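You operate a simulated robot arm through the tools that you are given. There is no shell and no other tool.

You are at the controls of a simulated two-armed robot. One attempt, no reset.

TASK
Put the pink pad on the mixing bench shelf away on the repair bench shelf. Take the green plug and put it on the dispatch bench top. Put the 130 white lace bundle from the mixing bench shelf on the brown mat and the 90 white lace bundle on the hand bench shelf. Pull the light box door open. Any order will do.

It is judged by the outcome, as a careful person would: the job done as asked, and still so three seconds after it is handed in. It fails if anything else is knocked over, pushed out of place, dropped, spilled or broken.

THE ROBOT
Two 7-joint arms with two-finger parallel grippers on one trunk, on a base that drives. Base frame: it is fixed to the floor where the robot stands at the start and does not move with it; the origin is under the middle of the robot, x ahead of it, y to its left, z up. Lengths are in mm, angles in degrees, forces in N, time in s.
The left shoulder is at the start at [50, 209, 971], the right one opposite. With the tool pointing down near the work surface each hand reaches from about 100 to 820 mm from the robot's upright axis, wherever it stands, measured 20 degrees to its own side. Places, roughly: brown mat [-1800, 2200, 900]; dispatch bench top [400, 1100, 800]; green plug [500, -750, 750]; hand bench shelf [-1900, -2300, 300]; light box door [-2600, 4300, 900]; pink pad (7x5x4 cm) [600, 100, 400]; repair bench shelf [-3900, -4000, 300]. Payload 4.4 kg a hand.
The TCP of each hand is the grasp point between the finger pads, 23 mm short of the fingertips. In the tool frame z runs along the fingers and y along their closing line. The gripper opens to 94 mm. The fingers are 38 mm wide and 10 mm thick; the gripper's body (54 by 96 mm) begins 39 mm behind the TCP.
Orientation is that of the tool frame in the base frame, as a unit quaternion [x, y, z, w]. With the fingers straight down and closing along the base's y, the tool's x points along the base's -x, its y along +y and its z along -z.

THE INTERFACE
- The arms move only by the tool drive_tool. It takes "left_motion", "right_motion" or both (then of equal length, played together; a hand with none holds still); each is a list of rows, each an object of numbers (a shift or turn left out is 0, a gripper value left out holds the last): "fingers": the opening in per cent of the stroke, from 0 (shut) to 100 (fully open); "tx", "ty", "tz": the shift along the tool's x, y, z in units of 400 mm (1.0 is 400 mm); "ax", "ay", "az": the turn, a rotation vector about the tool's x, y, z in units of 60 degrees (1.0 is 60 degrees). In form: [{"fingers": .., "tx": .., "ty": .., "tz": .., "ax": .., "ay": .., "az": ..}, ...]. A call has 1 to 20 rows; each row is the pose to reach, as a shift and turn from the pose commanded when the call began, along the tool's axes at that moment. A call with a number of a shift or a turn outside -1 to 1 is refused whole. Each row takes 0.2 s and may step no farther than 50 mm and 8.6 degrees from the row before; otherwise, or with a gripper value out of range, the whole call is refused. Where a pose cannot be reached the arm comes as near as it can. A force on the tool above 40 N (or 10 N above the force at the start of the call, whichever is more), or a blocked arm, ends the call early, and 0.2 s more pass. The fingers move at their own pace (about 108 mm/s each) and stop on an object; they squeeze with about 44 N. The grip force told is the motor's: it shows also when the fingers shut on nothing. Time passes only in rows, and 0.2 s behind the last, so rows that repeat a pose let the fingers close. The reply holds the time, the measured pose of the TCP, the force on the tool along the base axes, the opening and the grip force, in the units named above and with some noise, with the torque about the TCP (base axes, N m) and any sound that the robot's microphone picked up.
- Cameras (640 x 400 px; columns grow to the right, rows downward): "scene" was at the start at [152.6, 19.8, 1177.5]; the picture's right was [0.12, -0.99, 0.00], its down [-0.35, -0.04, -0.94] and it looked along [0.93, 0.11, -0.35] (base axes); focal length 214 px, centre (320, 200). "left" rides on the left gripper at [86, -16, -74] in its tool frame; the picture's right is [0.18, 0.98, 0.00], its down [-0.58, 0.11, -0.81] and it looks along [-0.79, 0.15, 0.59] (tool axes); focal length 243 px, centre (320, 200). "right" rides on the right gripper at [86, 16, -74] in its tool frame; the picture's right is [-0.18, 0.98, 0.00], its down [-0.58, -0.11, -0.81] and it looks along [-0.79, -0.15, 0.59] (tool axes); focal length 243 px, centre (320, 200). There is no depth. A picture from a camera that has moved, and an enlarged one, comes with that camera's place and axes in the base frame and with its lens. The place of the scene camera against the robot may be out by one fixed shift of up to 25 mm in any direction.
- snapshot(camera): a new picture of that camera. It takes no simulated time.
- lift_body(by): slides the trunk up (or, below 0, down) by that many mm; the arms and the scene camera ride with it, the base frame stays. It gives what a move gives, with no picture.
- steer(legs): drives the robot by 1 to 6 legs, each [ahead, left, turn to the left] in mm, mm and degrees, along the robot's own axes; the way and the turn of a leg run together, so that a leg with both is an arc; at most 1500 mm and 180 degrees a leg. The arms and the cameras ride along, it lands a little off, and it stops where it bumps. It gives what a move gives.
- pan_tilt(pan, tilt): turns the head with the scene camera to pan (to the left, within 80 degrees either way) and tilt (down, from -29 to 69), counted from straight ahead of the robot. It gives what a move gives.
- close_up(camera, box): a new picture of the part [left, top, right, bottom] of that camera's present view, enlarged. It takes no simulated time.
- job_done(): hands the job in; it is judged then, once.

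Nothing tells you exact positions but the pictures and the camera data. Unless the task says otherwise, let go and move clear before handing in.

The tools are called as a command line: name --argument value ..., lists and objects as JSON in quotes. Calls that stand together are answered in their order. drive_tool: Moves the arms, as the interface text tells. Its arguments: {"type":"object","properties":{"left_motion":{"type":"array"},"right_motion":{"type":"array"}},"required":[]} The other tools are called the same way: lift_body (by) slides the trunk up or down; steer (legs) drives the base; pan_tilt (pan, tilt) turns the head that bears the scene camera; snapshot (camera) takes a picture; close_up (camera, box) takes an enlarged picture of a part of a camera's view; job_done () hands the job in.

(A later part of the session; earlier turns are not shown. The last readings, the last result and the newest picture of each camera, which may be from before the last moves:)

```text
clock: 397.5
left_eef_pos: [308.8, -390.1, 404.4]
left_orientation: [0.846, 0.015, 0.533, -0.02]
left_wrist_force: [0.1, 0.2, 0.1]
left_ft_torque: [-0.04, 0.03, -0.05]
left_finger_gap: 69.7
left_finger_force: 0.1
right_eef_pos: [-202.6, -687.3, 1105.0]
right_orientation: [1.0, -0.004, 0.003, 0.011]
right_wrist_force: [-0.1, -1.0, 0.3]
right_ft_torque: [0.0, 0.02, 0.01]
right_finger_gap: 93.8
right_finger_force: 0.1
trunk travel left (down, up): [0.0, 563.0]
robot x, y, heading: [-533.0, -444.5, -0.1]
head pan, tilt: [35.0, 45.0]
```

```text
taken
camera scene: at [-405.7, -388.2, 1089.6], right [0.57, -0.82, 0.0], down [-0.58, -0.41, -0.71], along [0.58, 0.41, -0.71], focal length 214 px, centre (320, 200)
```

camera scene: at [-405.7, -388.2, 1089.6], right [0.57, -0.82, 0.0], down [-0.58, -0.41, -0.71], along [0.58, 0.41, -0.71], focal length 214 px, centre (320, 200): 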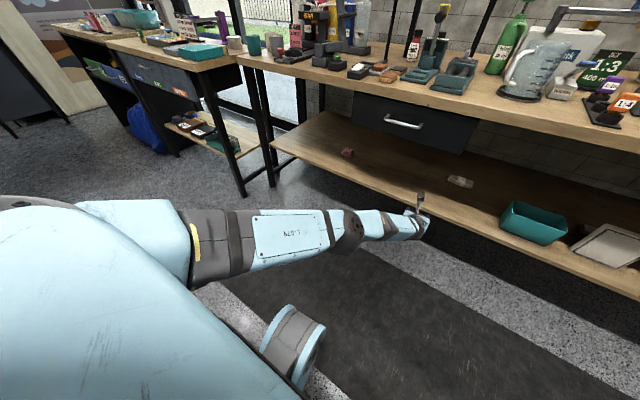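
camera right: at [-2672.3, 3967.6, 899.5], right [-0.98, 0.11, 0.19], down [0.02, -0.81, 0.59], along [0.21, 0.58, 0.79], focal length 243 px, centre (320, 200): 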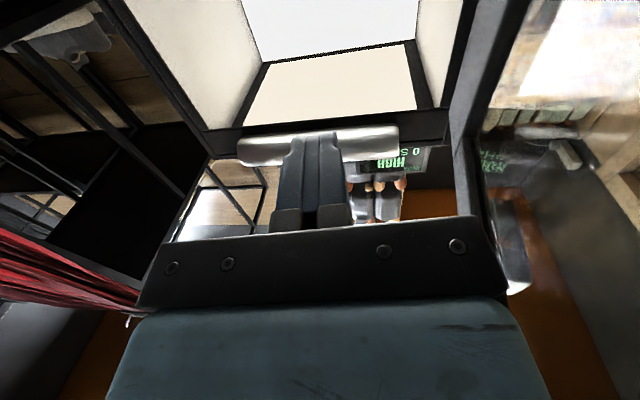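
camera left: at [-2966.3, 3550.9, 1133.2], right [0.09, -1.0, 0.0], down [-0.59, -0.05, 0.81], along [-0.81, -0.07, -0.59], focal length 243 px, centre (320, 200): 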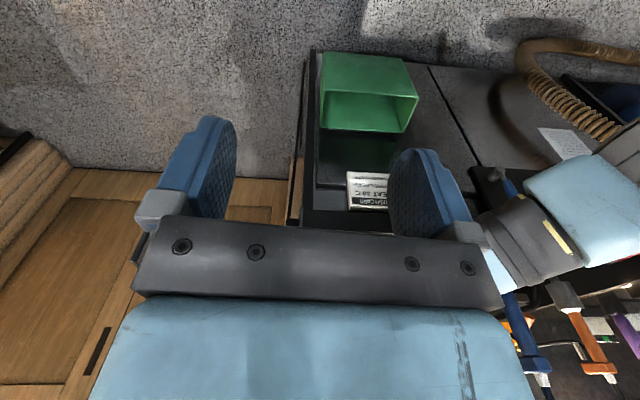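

The arm is stretched low and clear. The pad suits this posture directly, so I'll do the pad first. I'll zoom on it to fix its place and size.

close_up --camera "scene" --box '[323, 137, 371, 167]'

lift_body --by 45

steer --legs '[[0, 480, 0]]'

drive_tool --left_motion '[{"fingers": 100}, {"fingers": 100}]'

pan_tilt --pan 10 --tilt 35

snapshot --camera "scene"

```text
13.33 times, centred on (347, 152) of scene
camera zoom: at [-405.7, -388.2, 1089.6], right [0.57, -0.82, 0.0], down [-0.58, -0.41, -0.71], along [0.58, 0.41, -0.71], focal length 2860 px, centre (-40, 840)
```

zoom: 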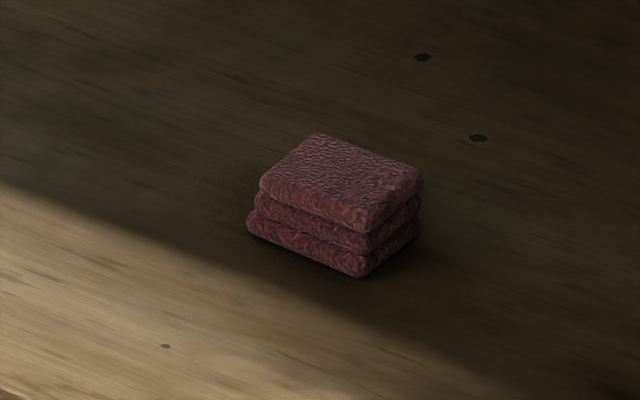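

```text
clock: 398.4
left_eef_pos: [308.7, -389.8, 449.0]
left_orientation: [0.846, 0.016, 0.533, -0.02]
left_wrist_force: [-0.6, 0.3, 0.0]
left_ft_torque: [0.0, 0.01, -0.03]
left_finger_gap: 69.5
left_finger_force: 0.1
right_eef_pos: [-200.9, -685.7, 1150.2]
right_orientation: [1.0, -0.004, 0.003, 0.011]
right_wrist_force: [0.8, -0.2, -0.4]
right_ft_torque: [-0.04, -0.01, -0.04]
right_finger_gap: 93.9
right_finger_force: 0.1
trunk travel left (down, up): [-45.0, 518.0]
robot x, y, heading: [-531.8, -443.0, 0.0]
head pan, tilt: [35.0, 45.0]
```

```text
clock: 403.2
left_eef_pos: [310.5, 91.4, 449.7]
left_orientation: [0.846, 0.011, 0.533, -0.017]
left_wrist_force: [0.1, 0.1, 0.4]
left_ft_torque: [-0.01, -0.01, 0.01]
left_finger_gap: 69.3
left_finger_force: 0.0
right_eef_pos: [-202.8, -198.6, 1151.2]
right_orientation: [1.0, -0.009, 0.002, 0.012]
right_wrist_force: [-0.4, 0.0, 0.0]
right_ft_torque: [0.01, 0.0, -0.01]
right_finger_gap: 94.0
right_finger_force: 0.1
trunk travel left (down, up): [-45.0, 518.0]
robot x, y, heading: [-529.4, 50.1, -0.7]
head pan, tilt: [35.0, 45.0]
```

```text
clock: 403.8
left_eef_pos: [309.9, 92.6, 449.5]
left_orientation: [0.846, 0.011, 0.533, -0.017]
left_wrist_force: [0.8, 0.1, -0.1]
left_ft_torque: [0.0, -0.01, 0.0]
left_finger_gap: 94.1
left_finger_force: 0.0
right_eef_pos: [-204.0, -198.1, 1150.1]
right_orientation: [1.0, -0.009, 0.003, 0.011]
right_wrist_force: [0.7, 0.7, -0.2]
right_ft_torque: [0.04, 0.02, 0.02]
right_finger_gap: 94.1
right_finger_force: 0.1
trunk travel left (down, up): [-45.0, 518.0]
robot x, y, heading: [-527.9, 49.9, -0.9]
head pan, tilt: [35.0, 45.0]
```

```text
clock: 404.7
left_eef_pos: [311.1, 92.5, 449.3]
left_orientation: [0.845, 0.01, 0.534, -0.016]
left_wrist_force: [-0.2, 1.1, 0.6]
left_ft_torque: [-0.03, 0.01, -0.02]
left_finger_gap: 94.2
left_finger_force: 0.0
right_eef_pos: [-203.1, -198.7, 1149.8]
right_orientation: [1.0, -0.008, 0.003, 0.011]
right_wrist_force: [0.0, -0.1, -0.4]
right_ft_torque: [-0.02, 0.0, 0.02]
right_finger_gap: 94.2
right_finger_force: 0.0
trunk travel left (down, up): [-45.0, 518.0]
robot x, y, heading: [-529.4, 48.3, -0.5]
head pan, tilt: [10.0, 35.0]
```

```text
taken
camera scene: at [-383.2, 70.7, 1149.3], right [0.16, -0.99, 0.0], down [-0.57, -0.09, -0.82], along [0.81, 0.13, -0.57], focal length 214 px, centre (320, 200)
```

scene: 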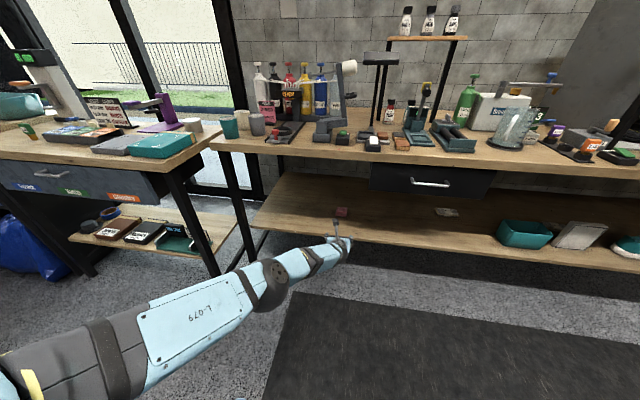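

The pad (a folded stack) is near [587, 85], long side along the bench. I'll lower the hand slightly and drive in partway, checking with the wrist camera.

drive_tool --left_motion '[{"tx": -0.034, "tz": 0.016}, {"tx": -0.034, "tz": 0.016}]'

steer --legs '[[170, -3, 0.6]]'

snapshot --camera "left"

snapshot --camera "scene"

```text
clock: 405.3
left_eef_pos: [306.1, 96.8, 438.8]
left_orientation: [0.846, 0.01, 0.533, -0.017]
left_wrist_force: [0.1, 0.5, -0.2]
left_ft_torque: [-0.03, -0.01, 0.0]
left_finger_gap: 94.1
left_finger_force: 0.1
left hand out of reach, approached as far as the arm can: row 1, 2
right_eef_pos: [-203.0, -199.6, 1150.1]
right_orientation: [1.0, -0.009, 0.003, 0.011]
right_wrist_force: [-0.5, -1.1, -0.5]
right_ft_torque: [0.0, 0.01, 0.04]
right_finger_gap: 94.0
right_finger_force: 0.1
trunk travel left (down, up): [-45.0, 518.0]
robot x, y, heading: [-534.2, 49.3, -0.4]
head pan, tilt: [10.0, 35.0]
```

```text
clock: 406.8
left_eef_pos: [474.4, 108.2, 437.7]
left_orientation: [0.846, 0.017, 0.533, -0.021]
left_wrist_force: [0.1, 0.7, -0.6]
left_ft_torque: [-0.02, -0.01, -0.02]
left_finger_gap: 93.8
left_finger_force: 0.0
right_eef_pos: [-28.4, -196.7, 1150.1]
right_orientation: [1.0, -0.001, 0.004, 0.012]
right_wrist_force: [-0.4, 1.3, 0.0]
right_ft_torque: [-0.03, 0.0, 0.02]
right_finger_gap: 94.0
right_finger_force: 0.0
trunk travel left (down, up): [-45.0, 518.0]
robot x, y, heading: [-358.9, 46.5, 0.5]
head pan, tilt: [10.0, 35.0]
```

```text
taken
camera left: at [443.0, 121.5, 548.7], right [0.13, -0.98, 0.15], down [-0.97, -0.16, -0.18], along [0.2, -0.12, -0.97], focal length 243 px, centre (320, 200)
```

left: 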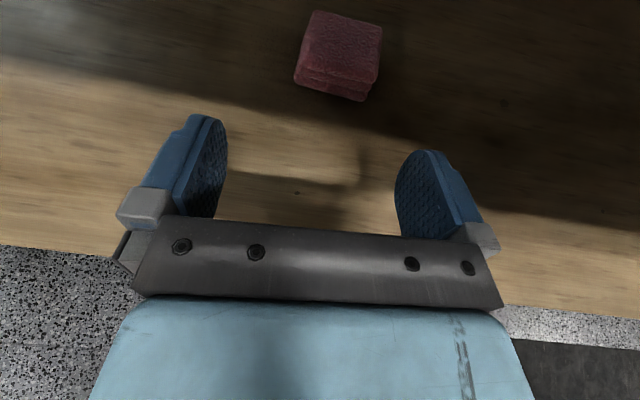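

```text
taken
camera scene: at [-213.3, 69.9, 1149.2], right [0.18, -0.98, 0.0], down [-0.56, -0.1, -0.82], along [0.81, 0.15, -0.57], focal length 214 px, centre (320, 200)
```

scene: 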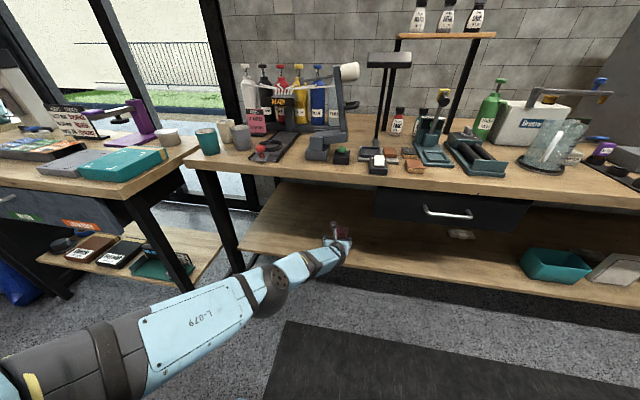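

The pad is centred ahead, at about [590, 103]. I'll drive the last 114 mm with a 5 mm shift right, then check before lowering.

steer --legs '[[114, -6, 0]]'

snapshot --camera "left"

```text
clock: 408.0
left_eef_pos: [584.6, 102.9, 437.4]
left_orientation: [0.845, 0.017, 0.533, -0.02]
left_wrist_force: [-0.3, 0.9, 0.5]
left_ft_torque: [0.03, 0.03, 0.0]
left_finger_gap: 94.0
left_finger_force: 0.0
right_eef_pos: [81.4, -201.2, 1150.2]
right_orientation: [1.0, 0.0, 0.003, 0.011]
right_wrist_force: [-0.4, -0.3, 0.1]
right_ft_torque: [0.0, 0.01, -0.03]
right_finger_gap: 94.0
right_finger_force: 0.0
trunk travel left (down, up): [-45.0, 518.0]
robot x, y, heading: [-250.5, 37.5, 0.4]
head pan, tilt: [10.0, 35.0]
```

```text
taken
camera left: at [553.3, 116.9, 548.6], right [0.13, -0.98, 0.15], down [-0.97, -0.16, -0.18], along [0.2, -0.12, -0.97], focal length 243 px, centre (320, 200)
```

left: 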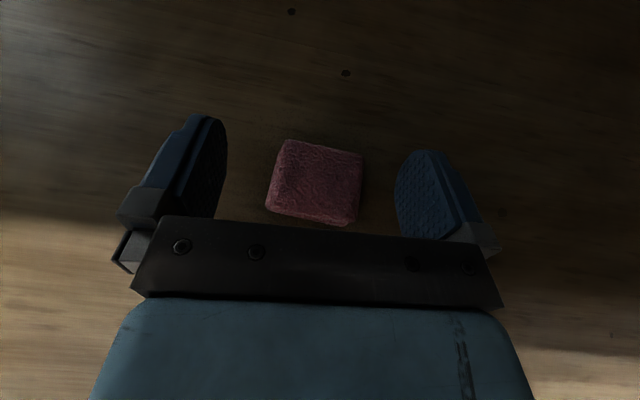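

The pad sits nicely between the fingers. I'll lower by the trunk and close.

lift_body --by -35

lift_body --by -9

drive_tool --left_motion '[{"fingers": 70}, {"fingers": 30}, {"fingers": 0}, {"fingers": 0}, {"fingers": 0}]'

snapshot --camera "left"

```text
clock: 408.8
left_eef_pos: [584.9, 103.9, 403.1]
left_orientation: [0.846, 0.018, 0.533, -0.021]
left_wrist_force: [0.0, -1.3, 0.4]
left_ft_torque: [-0.01, 0.0, -0.04]
left_finger_gap: 94.1
left_finger_force: 0.1
right_eef_pos: [79.4, -201.6, 1116.0]
right_orientation: [1.0, 0.0, 0.003, 0.011]
right_wrist_force: [0.3, 0.0, 0.5]
right_ft_torque: [-0.02, 0.02, 0.01]
right_finger_gap: 93.8
right_finger_force: 0.0
trunk travel left (down, up): [-10.0, 553.0]
robot x, y, heading: [-250.5, 39.2, 0.6]
head pan, tilt: [10.0, 35.0]
```

```text
clock: 409.3
left_eef_pos: [584.0, 103.0, 394.5]
left_orientation: [0.845, 0.018, 0.533, -0.022]
left_wrist_force: [0.2, 0.3, 0.1]
left_ft_torque: [0.0, 0.02, 0.04]
left_finger_gap: 94.2
left_finger_force: 0.1
right_eef_pos: [81.4, -201.4, 1106.7]
right_orientation: [1.0, 0.0, 0.003, 0.011]
right_wrist_force: [-0.3, -0.7, 0.3]
right_ft_torque: [0.0, 0.01, -0.01]
right_finger_gap: 94.2
right_finger_force: 0.1
trunk travel left (down, up): [-1.0, 562.0]
robot x, y, heading: [-247.4, 39.1, 0.5]
head pan, tilt: [10.0, 35.0]
```

```text
clock: 410.5
left_eef_pos: [585.3, 103.9, 395.7]
left_orientation: [0.846, 0.018, 0.533, -0.021]
left_wrist_force: [0.6, -0.7, 2.0]
left_ft_torque: [-0.06, 0.01, 0.0]
left_finger_gap: 64.3
left_finger_force: 44.1
right_eef_pos: [81.1, -201.9, 1105.7]
right_orientation: [1.0, 0.0, 0.002, 0.011]
right_wrist_force: [-0.3, -0.3, 0.4]
right_ft_torque: [0.02, 0.03, 0.01]
right_finger_gap: 94.0
right_finger_force: 0.0
trunk travel left (down, up): [-1.0, 562.0]
robot x, y, heading: [-248.5, 41.4, 0.4]
head pan, tilt: [10.0, 35.0]
```

```text
taken
camera left: at [553.1, 116.9, 505.5], right [0.13, -0.98, 0.15], down [-0.97, -0.16, -0.18], along [0.2, -0.12, -0.97], focal length 243 px, centre (320, 200)
```

left: 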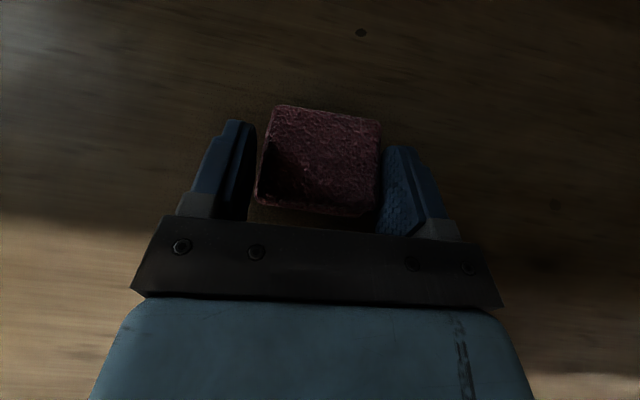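

The pad is gripped (64 mm). I'll lift by the trunk and back out of the shelf.

lift_body --by 45

steer --legs '[[-290, 0, 0]]'

snapshot --camera "left"

snapshot --camera "scene"

```text
clock: 411.4
left_eef_pos: [585.0, 103.9, 438.4]
left_orientation: [0.845, 0.018, 0.534, -0.021]
left_wrist_force: [1.2, -0.3, -1.0]
left_ft_torque: [0.02, -0.02, -0.03]
left_finger_gap: 64.5
left_finger_force: 43.8
right_eef_pos: [80.5, -201.8, 1150.1]
right_orientation: [1.0, 0.0, 0.003, 0.011]
right_wrist_force: [0.0, 0.1, -0.2]
right_ft_torque: [-0.01, 0.03, 0.03]
right_finger_gap: 94.0
right_finger_force: 0.1
trunk travel left (down, up): [-46.0, 517.0]
robot x, y, heading: [-250.3, 41.3, 0.3]
head pan, tilt: [10.0, 35.0]
```

```text
clock: 413.4
left_eef_pos: [292.9, 102.4, 439.7]
left_orientation: [0.845, 0.017, 0.534, -0.021]
left_wrist_force: [-0.2, -0.2, 0.2]
left_ft_torque: [-0.01, 0.06, 0.01]
left_finger_gap: 63.9
left_finger_force: 43.7
right_eef_pos: [-212.2, -204.6, 1151.7]
right_orientation: [1.0, 0.001, 0.003, 0.011]
right_wrist_force: [-1.2, 1.0, 0.2]
right_ft_torque: [0.0, 0.01, -0.02]
right_finger_gap: 93.8
right_finger_force: 0.1
trunk travel left (down, up): [-46.0, 517.0]
robot x, y, heading: [-541.6, 35.3, 0.6]
head pan, tilt: [10.0, 35.0]
```

```text
taken
camera left: at [261.0, 114.8, 550.6], right [0.13, -0.98, 0.15], down [-0.97, -0.16, -0.18], along [0.2, -0.12, -0.97], focal length 243 px, centre (320, 200)
```

left: 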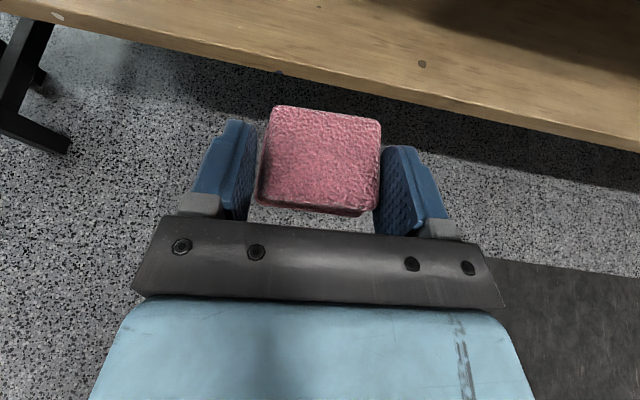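

```text
taken
camera scene: at [-395.9, 62.5, 1150.4], right [0.18, -0.98, 0.0], down [-0.56, -0.1, -0.82], along [0.81, 0.15, -0.57], focal length 214 px, centre (320, 200)
```

scene: 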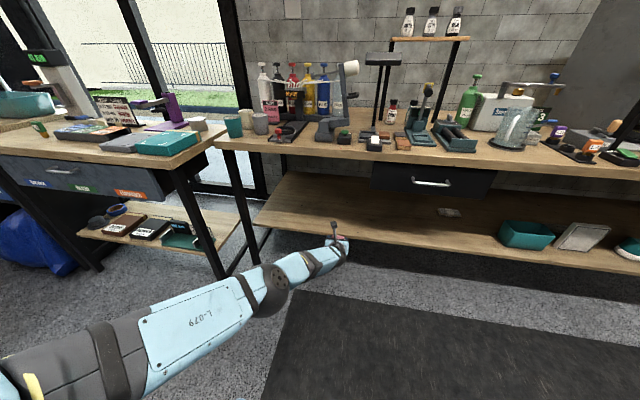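

The pad is out and held. Before travelling I'll fold the left arm back partway.

drive_tool --left_motion '[{"tx": -0.022, "ty": -0.024, "tz": -0.096, "ay": -0.038}, {"tx": -0.044, "ty": -0.047, "tz": -0.191, "ay": -0.076}, {"tx": -0.066, "ty": -0.071, "tz": -0.287, "ay": -0.114}, {"tx": -0.089, "ty": -0.094, "tz": -0.383, "ay": -0.153}, {"tx": -0.111, "ty": -0.118, "tz": -0.479, "ay": -0.191}, {"tx": -0.133, "ty": -0.141, "tz": -0.574, "ay": -0.229}, {"tx": -0.155, "ty": -0.165, "tz": -0.67, "ay": -0.267}]'

lift_body --by 350

pan_tilt --pan -80 --tilt 20

snapshot --camera "scene"

```text
clock: 415.0
left_eef_pos: [19.6, 154.9, 498.8]
left_orientation: [0.911, 0.021, 0.41, -0.018]
left_wrist_force: [-0.2, 0.4, -0.1]
left_ft_torque: [-0.01, 0.0, -0.01]
left_finger_gap: 64.0
left_finger_force: 44.0
right_eef_pos: [-211.9, -203.1, 1151.7]
right_orientation: [1.0, 0.0, 0.003, 0.013]
right_wrist_force: [-0.6, -0.1, 0.1]
right_ft_torque: [-0.01, -0.01, 0.02]
right_finger_gap: 94.1
right_finger_force: 0.1
trunk travel left (down, up): [-46.0, 517.0]
robot x, y, heading: [-540.3, 34.2, 0.4]
head pan, tilt: [10.0, 35.0]
```

```text
clock: 418.4
left_eef_pos: [19.4, 154.2, 848.7]
left_orientation: [0.911, 0.021, 0.411, -0.019]
left_wrist_force: [-0.3, -0.3, -0.7]
left_ft_torque: [0.04, -0.02, 0.02]
left_finger_gap: 64.2
left_finger_force: 44.3
right_eef_pos: [-210.8, -204.0, 1500.5]
right_orientation: [1.0, 0.0, 0.002, 0.011]
right_wrist_force: [0.5, 0.3, -0.3]
right_ft_torque: [-0.01, 0.0, -0.01]
right_finger_gap: 94.2
right_finger_force: 0.0
trunk travel left (down, up): [-396.0, 167.0]
robot x, y, heading: [-541.6, 38.3, 0.5]
head pan, tilt: [10.0, 35.0]
```

```text
clock: 420.1
left_eef_pos: [21.1, 155.3, 849.4]
left_orientation: [0.911, 0.021, 0.41, -0.019]
left_wrist_force: [0.6, 0.5, 0.8]
left_ft_torque: [0.03, -0.01, 0.01]
left_finger_gap: 64.3
left_finger_force: 44.1
right_eef_pos: [-210.0, -204.3, 1500.6]
right_orientation: [1.0, 0.0, 0.003, 0.011]
right_wrist_force: [0.5, -1.1, 0.2]
right_ft_torque: [-0.04, 0.0, 0.01]
right_finger_gap: 94.0
right_finger_force: 0.0
trunk travel left (down, up): [-396.0, 167.0]
robot x, y, heading: [-542.6, 37.5, 0.6]
head pan, tilt: [-80.0, 20.0]
```

```text
taken
camera scene: at [-465.1, -45.0, 1524.2], right [-0.98, -0.18, 0.0], down [-0.06, 0.34, -0.94], along [0.17, -0.92, -0.34], focal length 214 px, centre (320, 200)
```

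scene: 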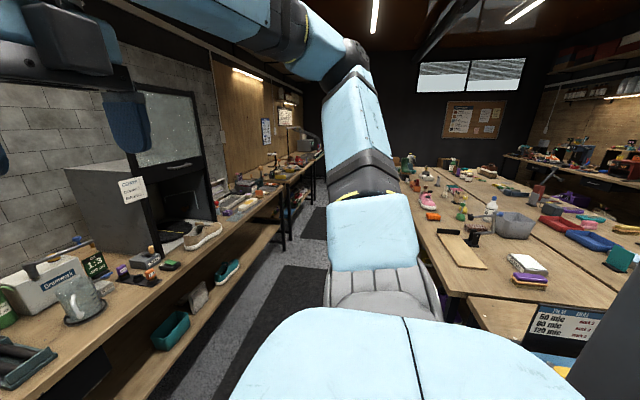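

I can see the island of benches and, along the far right wall, other benches. I'll go round the north end of the island: move north a bit, turn around to face west, and drive on to look.

steer --legs '[[-150, 400, 0], [0, 0, 90], [0, 0, 90]]'

pan_tilt --pan 0 --tilt 20

snapshot --camera "scene"

pan_tilt --pan 50 --tilt 20

snapshot --camera "scene"

```text
clock: 431.8
left_eef_pos: [-1253.6, 313.9, 848.0]
left_orientation: [-0.021, 0.912, -0.018, -0.41]
left_wrist_force: [0.2, 0.0, -0.9]
left_ft_torque: [0.03, 0.0, 0.02]
left_finger_gap: 64.0
left_finger_force: 44.5
right_eef_pos: [-1023.6, 672.9, 1501.2]
right_orientation: [0.001, 1.0, 0.011, -0.003]
right_wrist_force: [-0.5, -0.6, -0.7]
right_ft_torque: [0.03, -0.03, 0.01]
right_finger_gap: 93.9
right_finger_force: 0.0
trunk travel left (down, up): [-396.0, 167.0]
robot x, y, heading: [-691.7, 434.4, -179.4]
head pan, tilt: [-80.0, 20.0]
```

```text
clock: 433.3
left_eef_pos: [-1253.6, 314.7, 847.7]
left_orientation: [-0.021, 0.911, -0.018, -0.411]
left_wrist_force: [-0.6, 0.1, -0.7]
left_ft_torque: [0.01, 0.03, 0.0]
left_finger_gap: 63.8
left_finger_force: 43.8
right_eef_pos: [-1023.3, 673.3, 1501.9]
right_orientation: [-0.001, 1.0, 0.012, -0.003]
right_wrist_force: [0.1, -0.3, -0.1]
right_ft_torque: [0.0, -0.03, 0.0]
right_finger_gap: 93.9
right_finger_force: 0.0
trunk travel left (down, up): [-396.0, 167.0]
robot x, y, heading: [-694.4, 430.3, -179.5]
head pan, tilt: [0.0, 20.0]
```

```text
taken
camera scene: at [-858.8, 438.8, 1524.2], right [-0.01, 1.0, 0.0], down [0.34, 0.0, -0.94], along [-0.94, -0.01, -0.34], focal length 214 px, centre (320, 200)
```

scene: 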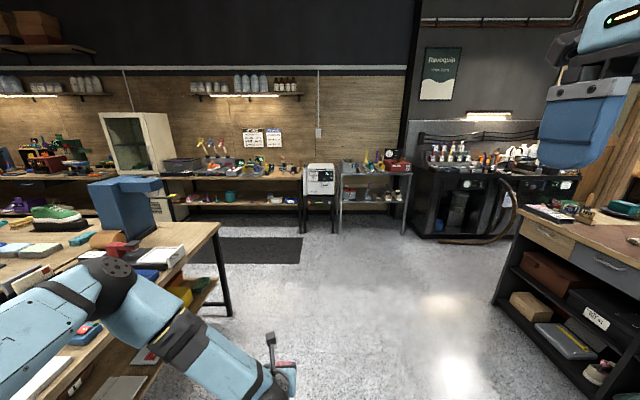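

```text
clock: 434.5
left_eef_pos: [-1253.1, 314.4, 848.7]
left_orientation: [-0.021, 0.911, -0.019, -0.411]
left_wrist_force: [0.8, 0.0, 0.1]
left_ft_torque: [0.04, 0.01, 0.01]
left_finger_gap: 63.7
left_finger_force: 43.9
right_eef_pos: [-1022.3, 672.0, 1500.2]
right_orientation: [0.001, 1.0, 0.011, -0.002]
right_wrist_force: [0.7, 0.8, 0.3]
right_ft_torque: [0.02, 0.0, 0.01]
right_finger_gap: 94.1
right_finger_force: 0.0
trunk travel left (down, up): [-396.0, 167.0]
robot x, y, heading: [-691.9, 433.1, -179.3]
head pan, tilt: [50.0, 20.0]
```

```text
taken
camera scene: at [-825.1, 367.7, 1524.2], right [-0.77, 0.64, 0.0], down [0.22, 0.26, -0.94], along [-0.6, -0.72, -0.34], focal length 214 px, centre (320, 200)
```

scene: 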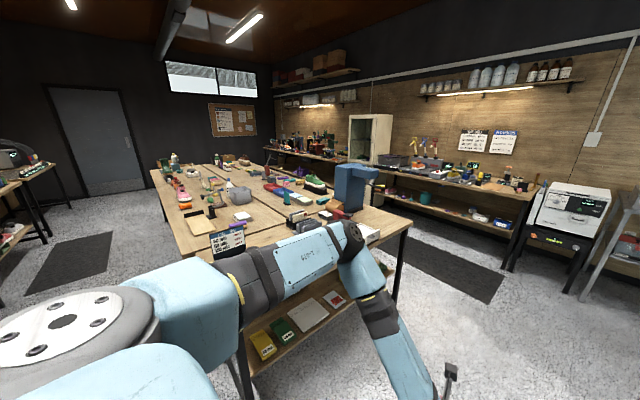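

Now I have the layout: the island in the middle, a wide aisle west of it, and wall benches on the far west side; the repair bench should be the far one. I'll drive west to x about -2880 and then strafe south along that aisle.

steer --legs '[[1300, 0, -0.6], [880, 0, 0]]'

pan_tilt --pan 60 --tilt 25

snapshot --camera "scene"

```text
clock: 445.0
left_eef_pos: [-3369.4, 267.8, 848.6]
left_orientation: [-0.031, 0.911, -0.022, -0.41]
left_wrist_force: [-0.1, -0.4, -0.5]
left_ft_torque: [0.03, 0.0, 0.0]
left_finger_gap: 63.8
left_finger_force: 44.2
right_eef_pos: [-3144.9, 630.0, 1501.9]
right_orientation: [-0.011, 1.0, 0.011, -0.003]
right_wrist_force: [0.5, 0.1, 0.3]
right_ft_torque: [-0.02, -0.01, -0.01]
right_finger_gap: 94.0
right_finger_force: 0.1
trunk travel left (down, up): [-396.0, 167.0]
robot x, y, heading: [-2808.5, 394.0, -178.3]
head pan, tilt: [50.0, 20.0]
```

```text
clock: 445.7
left_eef_pos: [-3368.8, 267.0, 849.7]
left_orientation: [-0.03, 0.911, -0.022, -0.411]
left_wrist_force: [0.8, -0.8, -0.4]
left_ft_torque: [0.03, 0.02, 0.01]
left_finger_gap: 64.1
left_finger_force: 43.8
right_eef_pos: [-3145.4, 630.4, 1501.4]
right_orientation: [-0.011, 1.0, 0.012, -0.002]
right_wrist_force: [0.2, -0.2, -0.2]
right_ft_torque: [-0.01, 0.02, -0.01]
right_finger_gap: 93.9
right_finger_force: 0.0
trunk travel left (down, up): [-396.0, 167.0]
robot x, y, heading: [-2808.5, 396.9, -178.3]
head pan, tilt: [60.0, 25.0]
```

```text
taken
camera scene: at [-2927.0, 322.0, 1516.1], right [-0.88, 0.47, 0.0], down [0.2, 0.37, -0.91], along [-0.43, -0.8, -0.42], focal length 214 px, centre (320, 200)
```

scene: 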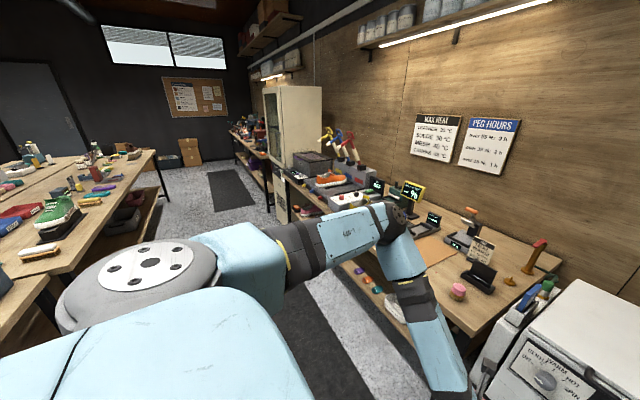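

The aisle is clear and wide. I'll strafe south along it in steps.

steer --legs '[[0, 1450, -1.7], [0, 1300, 0]]'

pan_tilt --pan 40 --tilt 30

snapshot --camera "scene"

pan_tilt --pan 80 --tilt 25

snapshot --camera "scene"

```text
clock: 469.9
left_eef_pos: [-3325.3, -2480.8, 849.3]
left_orientation: [-0.023, 0.911, -0.019, -0.411]
left_wrist_force: [0.0, -0.2, -0.4]
left_ft_torque: [-0.01, -0.01, 0.0]
left_finger_gap: 63.9
left_finger_force: 43.5
right_eef_pos: [-3093.8, -2122.4, 1501.5]
right_orientation: [-0.001, 1.0, 0.011, -0.002]
right_wrist_force: [0.2, -0.3, -0.9]
right_ft_torque: [0.01, -0.06, 0.02]
right_finger_gap: 93.8
right_finger_force: 0.1
trunk travel left (down, up): [-396.0, 167.0]
robot x, y, heading: [-2766.5, -2366.6, -179.5]
head pan, tilt: [60.0, 25.0]
```

```text
clock: 470.7
left_eef_pos: [-3325.4, -2480.8, 848.9]
left_orientation: [-0.022, 0.912, -0.019, -0.41]
left_wrist_force: [-0.2, 0.2, 0.4]
left_ft_torque: [0.0, 0.01, 0.01]
left_finger_gap: 64.1
left_finger_force: 43.6
right_eef_pos: [-3094.5, -2122.6, 1501.3]
right_orientation: [-0.002, 1.0, 0.011, -0.003]
right_wrist_force: [-0.4, -0.1, 0.1]
right_ft_torque: [-0.03, 0.01, -0.03]
right_finger_gap: 94.1
right_finger_force: 0.0
trunk travel left (down, up): [-396.0, 167.0]
robot x, y, heading: [-2763.7, -2363.4, -179.4]
head pan, tilt: [40.0, 30.0]
```

```text
taken
camera scene: at [-2906.0, -2413.6, 1508.1], right [-0.65, 0.76, 0.0], down [0.38, 0.33, -0.87], along [-0.66, -0.56, -0.5], focal length 214 px, centre (320, 200)
```

scene: 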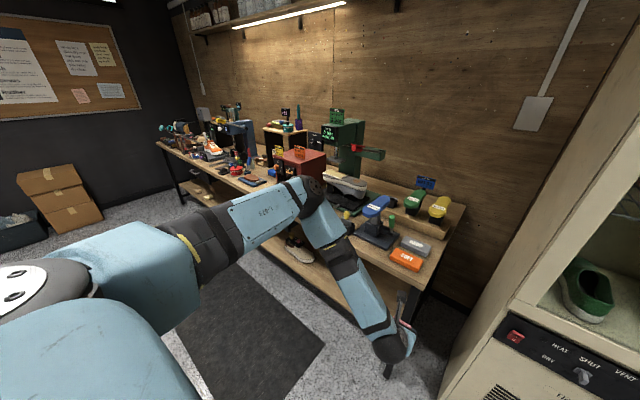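

```text
clock: 471.8
left_eef_pos: [-3325.5, -2481.7, 850.2]
left_orientation: [-0.022, 0.912, -0.019, -0.41]
left_wrist_force: [-0.3, 0.9, 1.1]
left_ft_torque: [0.0, -0.02, 0.01]
left_finger_gap: 64.1
left_finger_force: 44.5
right_eef_pos: [-3095.3, -2121.3, 1501.5]
right_orientation: [-0.001, 1.0, 0.012, -0.002]
right_wrist_force: [0.7, 0.0, -0.2]
right_ft_torque: [0.03, 0.0, -0.01]
right_finger_gap: 93.9
right_finger_force: 0.0
trunk travel left (down, up): [-396.0, 167.0]
robot x, y, heading: [-2763.3, -2366.3, -179.5]
head pan, tilt: [80.0, 25.0]
```

```text
taken
camera scene: at [-2852.5, -2445.6, 1516.1], right [-0.99, 0.16, 0.0], down [0.07, 0.42, -0.91], along [-0.15, -0.89, -0.42], focal length 214 px, centre (320, 200)
```

scene: 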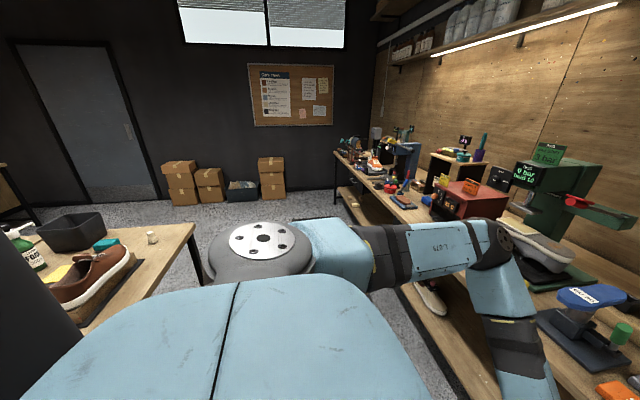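

The repair bench is the one ahead-left with the green press, its front edge near x -3420. I'll back off 130 mm for clearance, move further south, and look at its shelf.

steer --legs '[[-140, 0, -0.5], [0, 900, 0]]'

pan_tilt --pan 0 --tilt 35

snapshot --camera "scene"

pan_tilt --pan 40 --tilt 35

snapshot --camera "scene"

```text
clock: 481.1
left_eef_pos: [-3174.5, -3398.2, 848.4]
left_orientation: [-0.026, 0.911, -0.02, -0.41]
left_wrist_force: [0.4, -0.2, 0.0]
left_ft_torque: [-0.02, 0.03, 0.04]
left_finger_gap: 64.1
left_finger_force: 43.7
right_eef_pos: [-2947.2, -3036.5, 1501.2]
right_orientation: [-0.007, 1.0, 0.011, -0.003]
right_wrist_force: [-1.0, 0.7, 0.7]
right_ft_torque: [0.01, 0.0, 0.02]
right_finger_gap: 94.3
right_finger_force: 0.1
trunk travel left (down, up): [-396.0, 167.0]
robot x, y, heading: [-2612.5, -3271.9, -179.0]
head pan, tilt: [80.0, 25.0]
```

```text
clock: 482.6
left_eef_pos: [-3174.8, -3397.9, 850.0]
left_orientation: [-0.027, 0.912, -0.021, -0.41]
left_wrist_force: [-0.1, 0.7, -0.6]
left_ft_torque: [0.02, -0.02, -0.03]
left_finger_gap: 63.8
left_finger_force: 43.8
right_eef_pos: [-2947.7, -3036.8, 1501.4]
right_orientation: [-0.006, 1.0, 0.012, -0.003]
right_wrist_force: [0.3, 0.2, 0.3]
right_ft_torque: [-0.02, 0.0, 0.05]
right_finger_gap: 94.0
right_finger_force: 0.0
trunk travel left (down, up): [-396.0, 167.0]
robot x, y, heading: [-2611.6, -3274.0, -179.0]
head pan, tilt: [0.0, 35.0]
```

```text
taken
camera scene: at [-2775.9, -3268.4, 1500.3], right [-0.02, 1.0, 0.0], down [0.57, 0.01, -0.82], along [-0.82, -0.02, -0.57], focal length 214 px, centre (320, 200)
```

scene: 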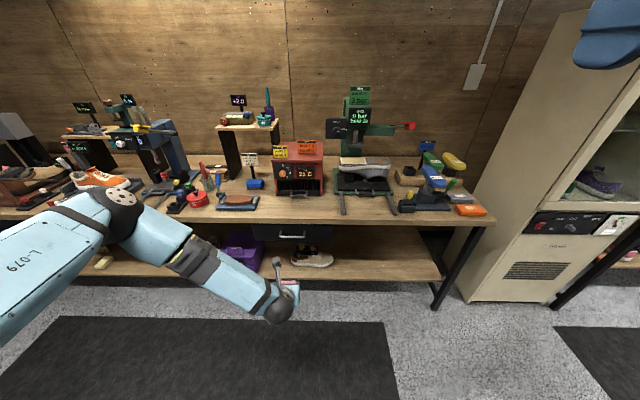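

```text
clock: 483.7
left_eef_pos: [-3174.9, -3398.4, 849.6]
left_orientation: [-0.027, 0.911, -0.021, -0.41]
left_wrist_force: [0.1, 0.0, -0.6]
left_ft_torque: [-0.02, -0.02, -0.02]
left_finger_gap: 64.1
left_finger_force: 44.3
right_eef_pos: [-2947.4, -3037.2, 1500.9]
right_orientation: [-0.006, 1.0, 0.011, -0.002]
right_wrist_force: [0.1, 0.1, 0.2]
right_ft_torque: [0.01, -0.01, 0.0]
right_finger_gap: 94.1
right_finger_force: 0.1
trunk travel left (down, up): [-396.0, 167.0]
robot x, y, heading: [-2618.9, -3272.1, -178.7]
head pan, tilt: [40.0, 35.0]
```

```text
taken
camera scene: at [-2754.3, -3324.4, 1500.3], right [-0.66, 0.75, 0.0], down [0.43, 0.38, -0.82], along [-0.62, -0.54, -0.57], focal length 214 px, centre (320, 200)
```

scene: 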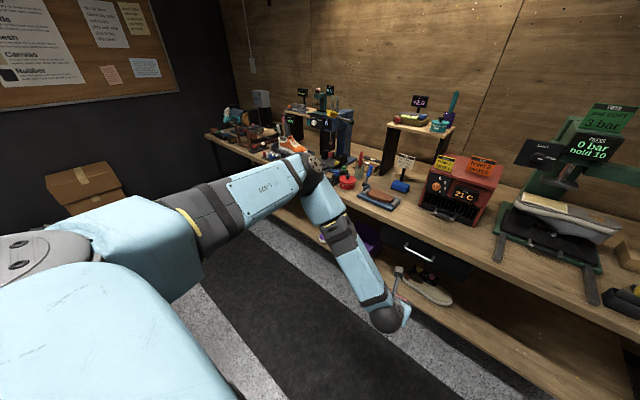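

I see the repair bench's lower shelf; its right part, right of the drawer and shoe, looks empty. I'll zoom in.

pan_tilt --pan -5 --tilt 35

close_up --camera "scene" --box '[200, 190, 456, 350]'

close_up --camera "scene" --box '[300, 210, 460, 310]'

```text
clock: 484.8
left_eef_pos: [-3175.1, -3398.1, 849.7]
left_orientation: [-0.026, 0.911, -0.021, -0.41]
left_wrist_force: [-0.5, -0.3, 0.7]
left_ft_torque: [0.0, 0.0, 0.02]
left_finger_gap: 63.8
left_finger_force: 43.8
right_eef_pos: [-2946.9, -3036.6, 1501.7]
right_orientation: [-0.007, 1.0, 0.012, -0.003]
right_wrist_force: [0.7, -0.3, 0.4]
right_ft_torque: [-0.03, 0.0, 0.0]
right_finger_gap: 94.0
right_finger_force: 0.1
trunk travel left (down, up): [-396.0, 167.0]
robot x, y, heading: [-2609.3, -3273.5, -178.8]
head pan, tilt: [-5.0, 35.0]
```

```text
2.50 times, centred on (328, 270) of scene
camera zoom: at [-2775.8, -3260.7, 1500.3], right [0.07, 1.0, 0.0], down [0.57, -0.04, -0.82], along [-0.82, 0.05, -0.57], focal length 536 px, centre (300, 25)
```

zoom: 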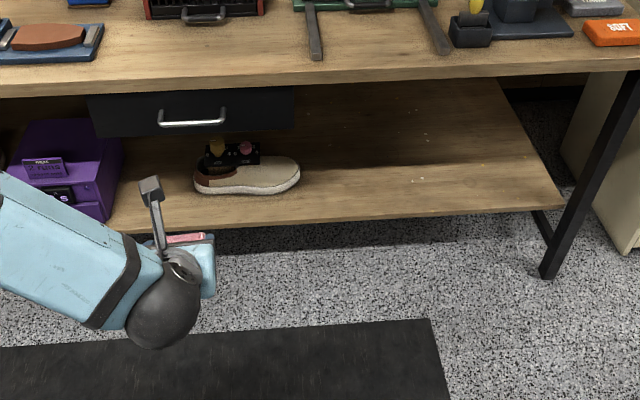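

```text
4.00 times, centred on (380, 260) of scene
camera zoom: at [-2775.8, -3260.7, 1500.3], right [0.07, 1.0, 0.0], down [0.57, -0.04, -0.82], along [-0.82, 0.05, -0.57], focal length 858 px, centre (80, -40)
```

zoom: 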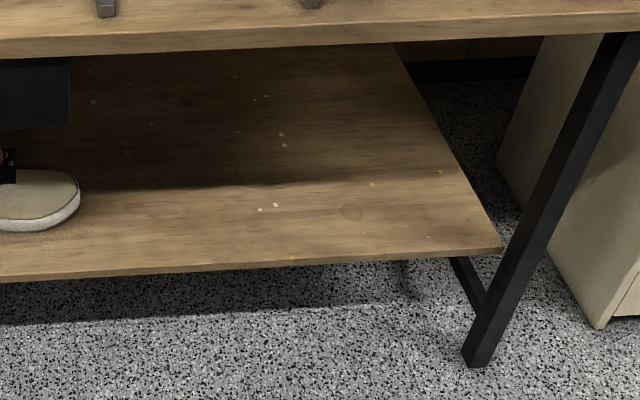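

The right-hand part of the shelf (y between -3200 and -2600) is free. I'll move to face it, lower the trunk, and stretch the arm out in front of it.

steer --legs '[[60, -413, -1]]'

lift_body --by -345

pan_tilt --pan 10 --tilt 35

snapshot --camera "scene"

snapshot --camera "left"

```text
clock: 488.9
left_eef_pos: [-3243.3, -2986.4, 849.4]
left_orientation: [-0.02, 0.911, -0.018, -0.411]
left_wrist_force: [0.4, 0.6, -0.2]
left_ft_torque: [-0.02, -0.01, 0.01]
left_finger_gap: 64.0
left_finger_force: 43.9
right_eef_pos: [-3010.7, -2628.4, 1500.3]
right_orientation: [0.001, 1.0, 0.012, -0.004]
right_wrist_force: [-0.2, 0.3, 0.3]
right_ft_torque: [0.03, 0.01, 0.0]
right_finger_gap: 93.7
right_finger_force: 0.1
trunk travel left (down, up): [-396.0, 167.0]
robot x, y, heading: [-2680.2, -2869.8, -179.4]
head pan, tilt: [-5.0, 35.0]
```

```text
clock: 492.3
left_eef_pos: [-3242.7, -2985.9, 504.4]
left_orientation: [-0.021, 0.911, -0.019, -0.411]
left_wrist_force: [-0.3, -0.4, -1.3]
left_ft_torque: [0.0, -0.04, -0.03]
left_finger_gap: 63.9
left_finger_force: 43.7
right_eef_pos: [-3009.6, -2628.2, 1155.8]
right_orientation: [0.001, 1.0, 0.011, -0.003]
right_wrist_force: [-0.1, -0.2, 0.0]
right_ft_torque: [-0.01, 0.03, 0.02]
right_finger_gap: 93.9
right_finger_force: 0.0
trunk travel left (down, up): [-51.0, 512.0]
robot x, y, heading: [-2679.7, -2869.8, -179.5]
head pan, tilt: [-5.0, 35.0]
```

```text
clock: 493.0
left_eef_pos: [-3242.8, -2985.1, 504.5]
left_orientation: [-0.02, 0.911, -0.018, -0.411]
left_wrist_force: [-0.9, -1.0, -0.4]
left_ft_torque: [0.01, -0.04, 0.0]
left_finger_gap: 64.0
left_finger_force: 43.6
right_eef_pos: [-3011.0, -2627.5, 1156.6]
right_orientation: [0.001, 1.0, 0.011, -0.003]
right_wrist_force: [0.1, 1.0, -0.3]
right_ft_torque: [-0.02, 0.01, 0.01]
right_finger_gap: 94.1
right_finger_force: 0.2
trunk travel left (down, up): [-51.0, 512.0]
robot x, y, heading: [-2681.6, -2866.0, -179.4]
head pan, tilt: [10.0, 35.0]
```

```text
taken
camera scene: at [-2840.8, -2877.5, 1155.3], right [-0.18, 0.98, 0.0], down [0.56, 0.1, -0.82], along [-0.81, -0.15, -0.57], focal length 214 px, centre (320, 200)
```

scene: 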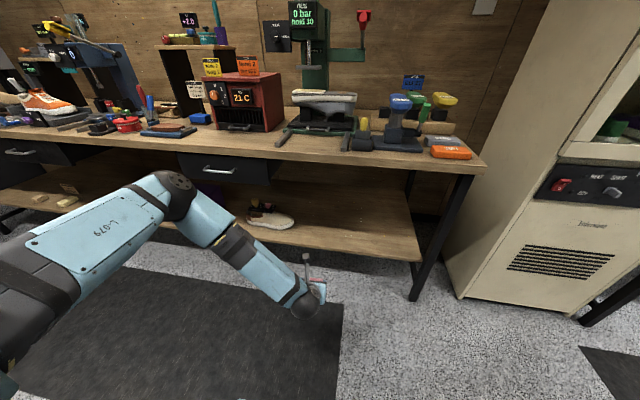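

```text
taken
camera left: at [-3244.4, -3000.1, 618.7], right [-0.17, 0.98, 0.12], down [0.98, 0.16, 0.1], along [0.08, 0.14, -0.99], focal length 243 px, centre (320, 200)
```

left: 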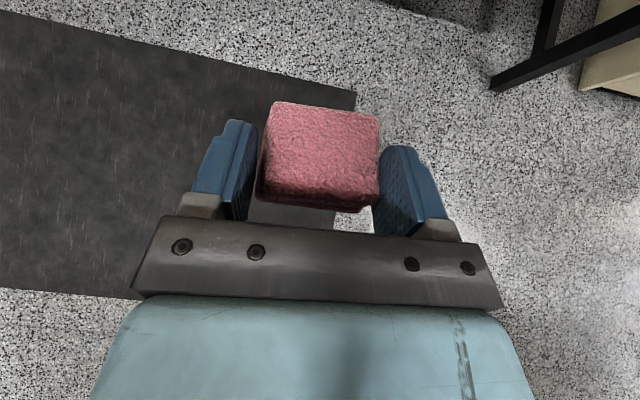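

The shelf here is a bit lower, about z 326, front edge x -3595. I'll stretch the arm forward and lower accordingly.

drive_tool --left_motion '[{"tx": 0.031, "ty": 0.018, "tz": 0.086, "ay": 0.033}, {"tx": 0.062, "ty": 0.036, "tz": 0.171, "ay": 0.067}, {"tx": 0.093, "ty": 0.054, "tz": 0.257, "ay": 0.1}, {"tx": 0.125, "ty": 0.071, "tz": 0.342, "ay": 0.133}, {"tx": 0.156, "ty": 0.089, "tz": 0.428, "ay": 0.167}, {"tx": 0.187, "ty": 0.107, "tz": 0.513, "ay": 0.2}, {"tx": 0.218, "ty": 0.125, "tz": 0.599, "ay": 0.233}]'

snapshot --camera "left"

snapshot --camera "scene"

```text
clock: 494.6
left_eef_pos: [-3481.3, -2949.3, 409.4]
left_orientation: [-0.018, 0.855, -0.02, -0.518]
left_wrist_force: [-0.9, -0.5, -0.3]
left_ft_torque: [-0.02, -0.04, 0.02]
left_finger_gap: 64.0
left_finger_force: 43.5
right_eef_pos: [-3011.7, -2628.4, 1155.7]
right_orientation: [0.001, 1.0, 0.011, -0.003]
right_wrist_force: [0.0, -0.4, -0.2]
right_ft_torque: [-0.01, 0.01, 0.0]
right_finger_gap: 93.9
right_finger_force: 0.0
trunk travel left (down, up): [-51.0, 512.0]
robot x, y, heading: [-2679.5, -2871.4, -179.7]
head pan, tilt: [10.0, 35.0]
```

```text
taken
camera left: at [-3455.4, -2961.8, 520.4], right [-0.14, 0.98, 0.15], down [0.98, 0.16, -0.14], along [-0.16, 0.12, -0.98], focal length 243 px, centre (320, 200)
```

left: 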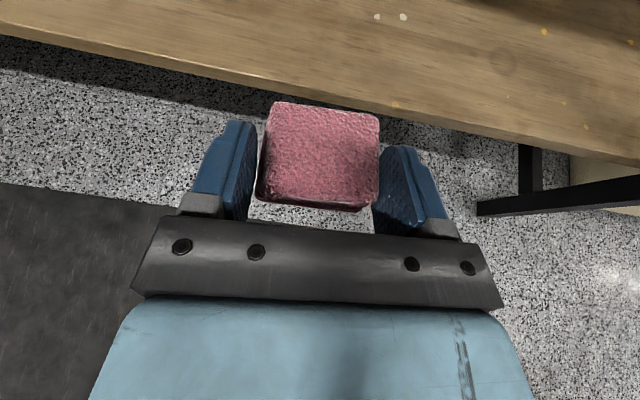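

```text
taken
camera scene: at [-2841.0, -2877.3, 1155.4], right [-0.18, 0.98, 0.0], down [0.56, 0.1, -0.82], along [-0.81, -0.15, -0.57], focal length 214 px, centre (320, 200)
```

scene: 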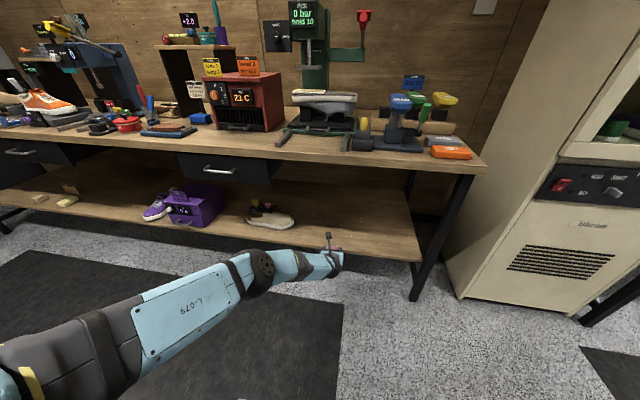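

The posture is reached cleanly. I'll drive in 140 mm and compare wrist-camera views to determine the shelf height.

steer --legs '[[140, 0, 0]]'

snapshot --camera "left"

```text
clock: 496.0
left_eef_pos: [-3620.3, -2947.1, 408.3]
left_orientation: [-0.018, 0.855, -0.022, -0.518]
left_wrist_force: [0.5, -0.2, 0.2]
left_ft_torque: [0.0, 0.0, -0.01]
left_finger_gap: 63.8
left_finger_force: 44.1
right_eef_pos: [-3147.7, -2627.6, 1155.2]
right_orientation: [0.002, 1.0, 0.011, -0.002]
right_wrist_force: [0.2, 0.3, 0.0]
right_ft_torque: [-0.04, 0.0, 0.0]
right_finger_gap: 94.1
right_finger_force: 0.0
trunk travel left (down, up): [-51.0, 512.0]
robot x, y, heading: [-2819.2, -2871.3, -179.8]
head pan, tilt: [10.0, 35.0]
```

```text
taken
camera left: at [-3593.5, -2960.7, 520.2], right [-0.13, 0.98, 0.15], down [0.98, 0.15, -0.14], along [-0.16, 0.12, -0.98], focal length 243 px, centre (320, 200)
```

left: 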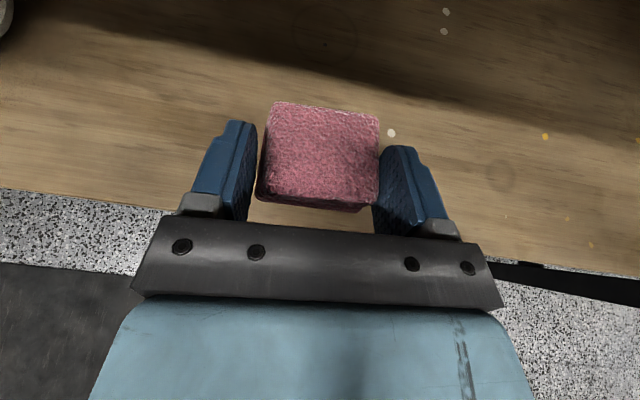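

The shelf top is at z 300 (front edge x -3599). I'll lower the arm 26 mm, drive in another 95 mm, and then lower onto the shelf.

drive_tool --left_motion '[{"tx": -0.03, "tz": 0.015}, {"tx": -0.0576, "tz": 0.03}]'

steer --legs '[[95, 0, 0]]'

lift_body --by -36

snapshot --camera "left"

snapshot --camera "scene"

```text
clock: 496.6
left_eef_pos: [-3616.3, -2950.7, 387.2]
left_orientation: [-0.017, 0.855, -0.02, -0.518]
left_wrist_force: [-0.3, 0.9, -0.3]
left_ft_torque: [0.03, -0.03, -0.03]
left_finger_gap: 63.6
left_finger_force: 44.1
left hand out of reach, approached as far as the arm can: row 2
right_eef_pos: [-3147.4, -2628.8, 1156.2]
right_orientation: [0.001, 1.0, 0.012, -0.003]
right_wrist_force: [0.8, -1.0, 0.4]
right_ft_torque: [-0.02, 0.02, 0.01]
right_finger_gap: 93.8
right_finger_force: 0.0
trunk travel left (down, up): [-51.0, 512.0]
robot x, y, heading: [-2815.6, -2872.2, -179.6]
head pan, tilt: [10.0, 35.0]
```

```text
clock: 497.7
left_eef_pos: [-3708.2, -2952.6, 386.2]
left_orientation: [-0.018, 0.855, -0.021, -0.518]
left_wrist_force: [-0.1, 0.5, 0.3]
left_ft_torque: [0.03, -0.01, 0.02]
left_finger_gap: 64.1
left_finger_force: 44.1
right_eef_pos: [-3241.1, -2629.6, 1156.1]
right_orientation: [0.0, 1.0, 0.011, -0.003]
right_wrist_force: [0.2, 0.0, -0.6]
right_ft_torque: [0.01, 0.01, 0.01]
right_finger_gap: 94.0
right_finger_force: 0.2
trunk travel left (down, up): [-51.0, 512.0]
robot x, y, heading: [-2912.1, -2871.6, -179.3]
head pan, tilt: [10.0, 35.0]
```

```text
clock: 498.5
left_eef_pos: [-3707.8, -2951.7, 349.7]
left_orientation: [-0.018, 0.855, -0.021, -0.519]
left_wrist_force: [0.0, 0.7, 0.0]
left_ft_torque: [0.01, -0.01, -0.02]
left_finger_gap: 63.9
left_finger_force: 43.7
right_eef_pos: [-3241.1, -2628.6, 1121.3]
right_orientation: [0.001, 1.0, 0.013, -0.002]
right_wrist_force: [0.0, -0.7, 0.3]
right_ft_torque: [-0.01, 0.03, -0.01]
right_finger_gap: 94.1
right_finger_force: 0.1
trunk travel left (down, up): [-15.0, 548.0]
robot x, y, heading: [-2906.4, -2871.6, -179.7]
head pan, tilt: [10.0, 35.0]
```

```text
taken
camera left: at [-3682.5, -2965.5, 462.5], right [-0.14, 0.98, 0.15], down [0.98, 0.16, -0.14], along [-0.17, 0.12, -0.98], focal length 243 px, centre (320, 200)
```

left: 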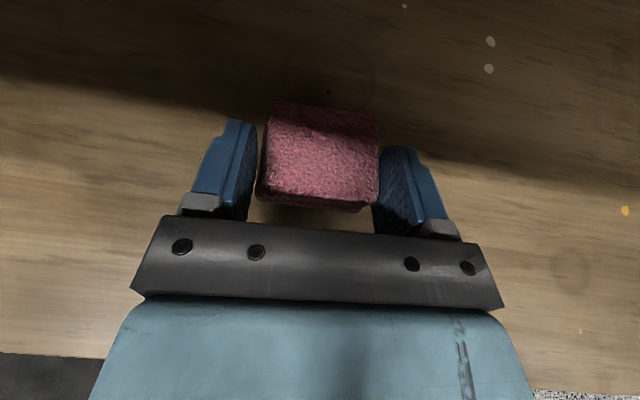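

```text
taken
camera scene: at [-3071.1, -2878.8, 1119.4], right [-0.18, 0.98, 0.0], down [0.56, 0.1, -0.82], along [-0.81, -0.15, -0.57], focal length 214 px, centre (320, 200)
```

scene: 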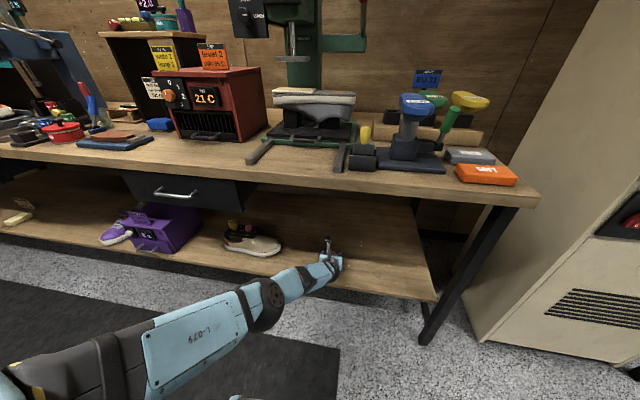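

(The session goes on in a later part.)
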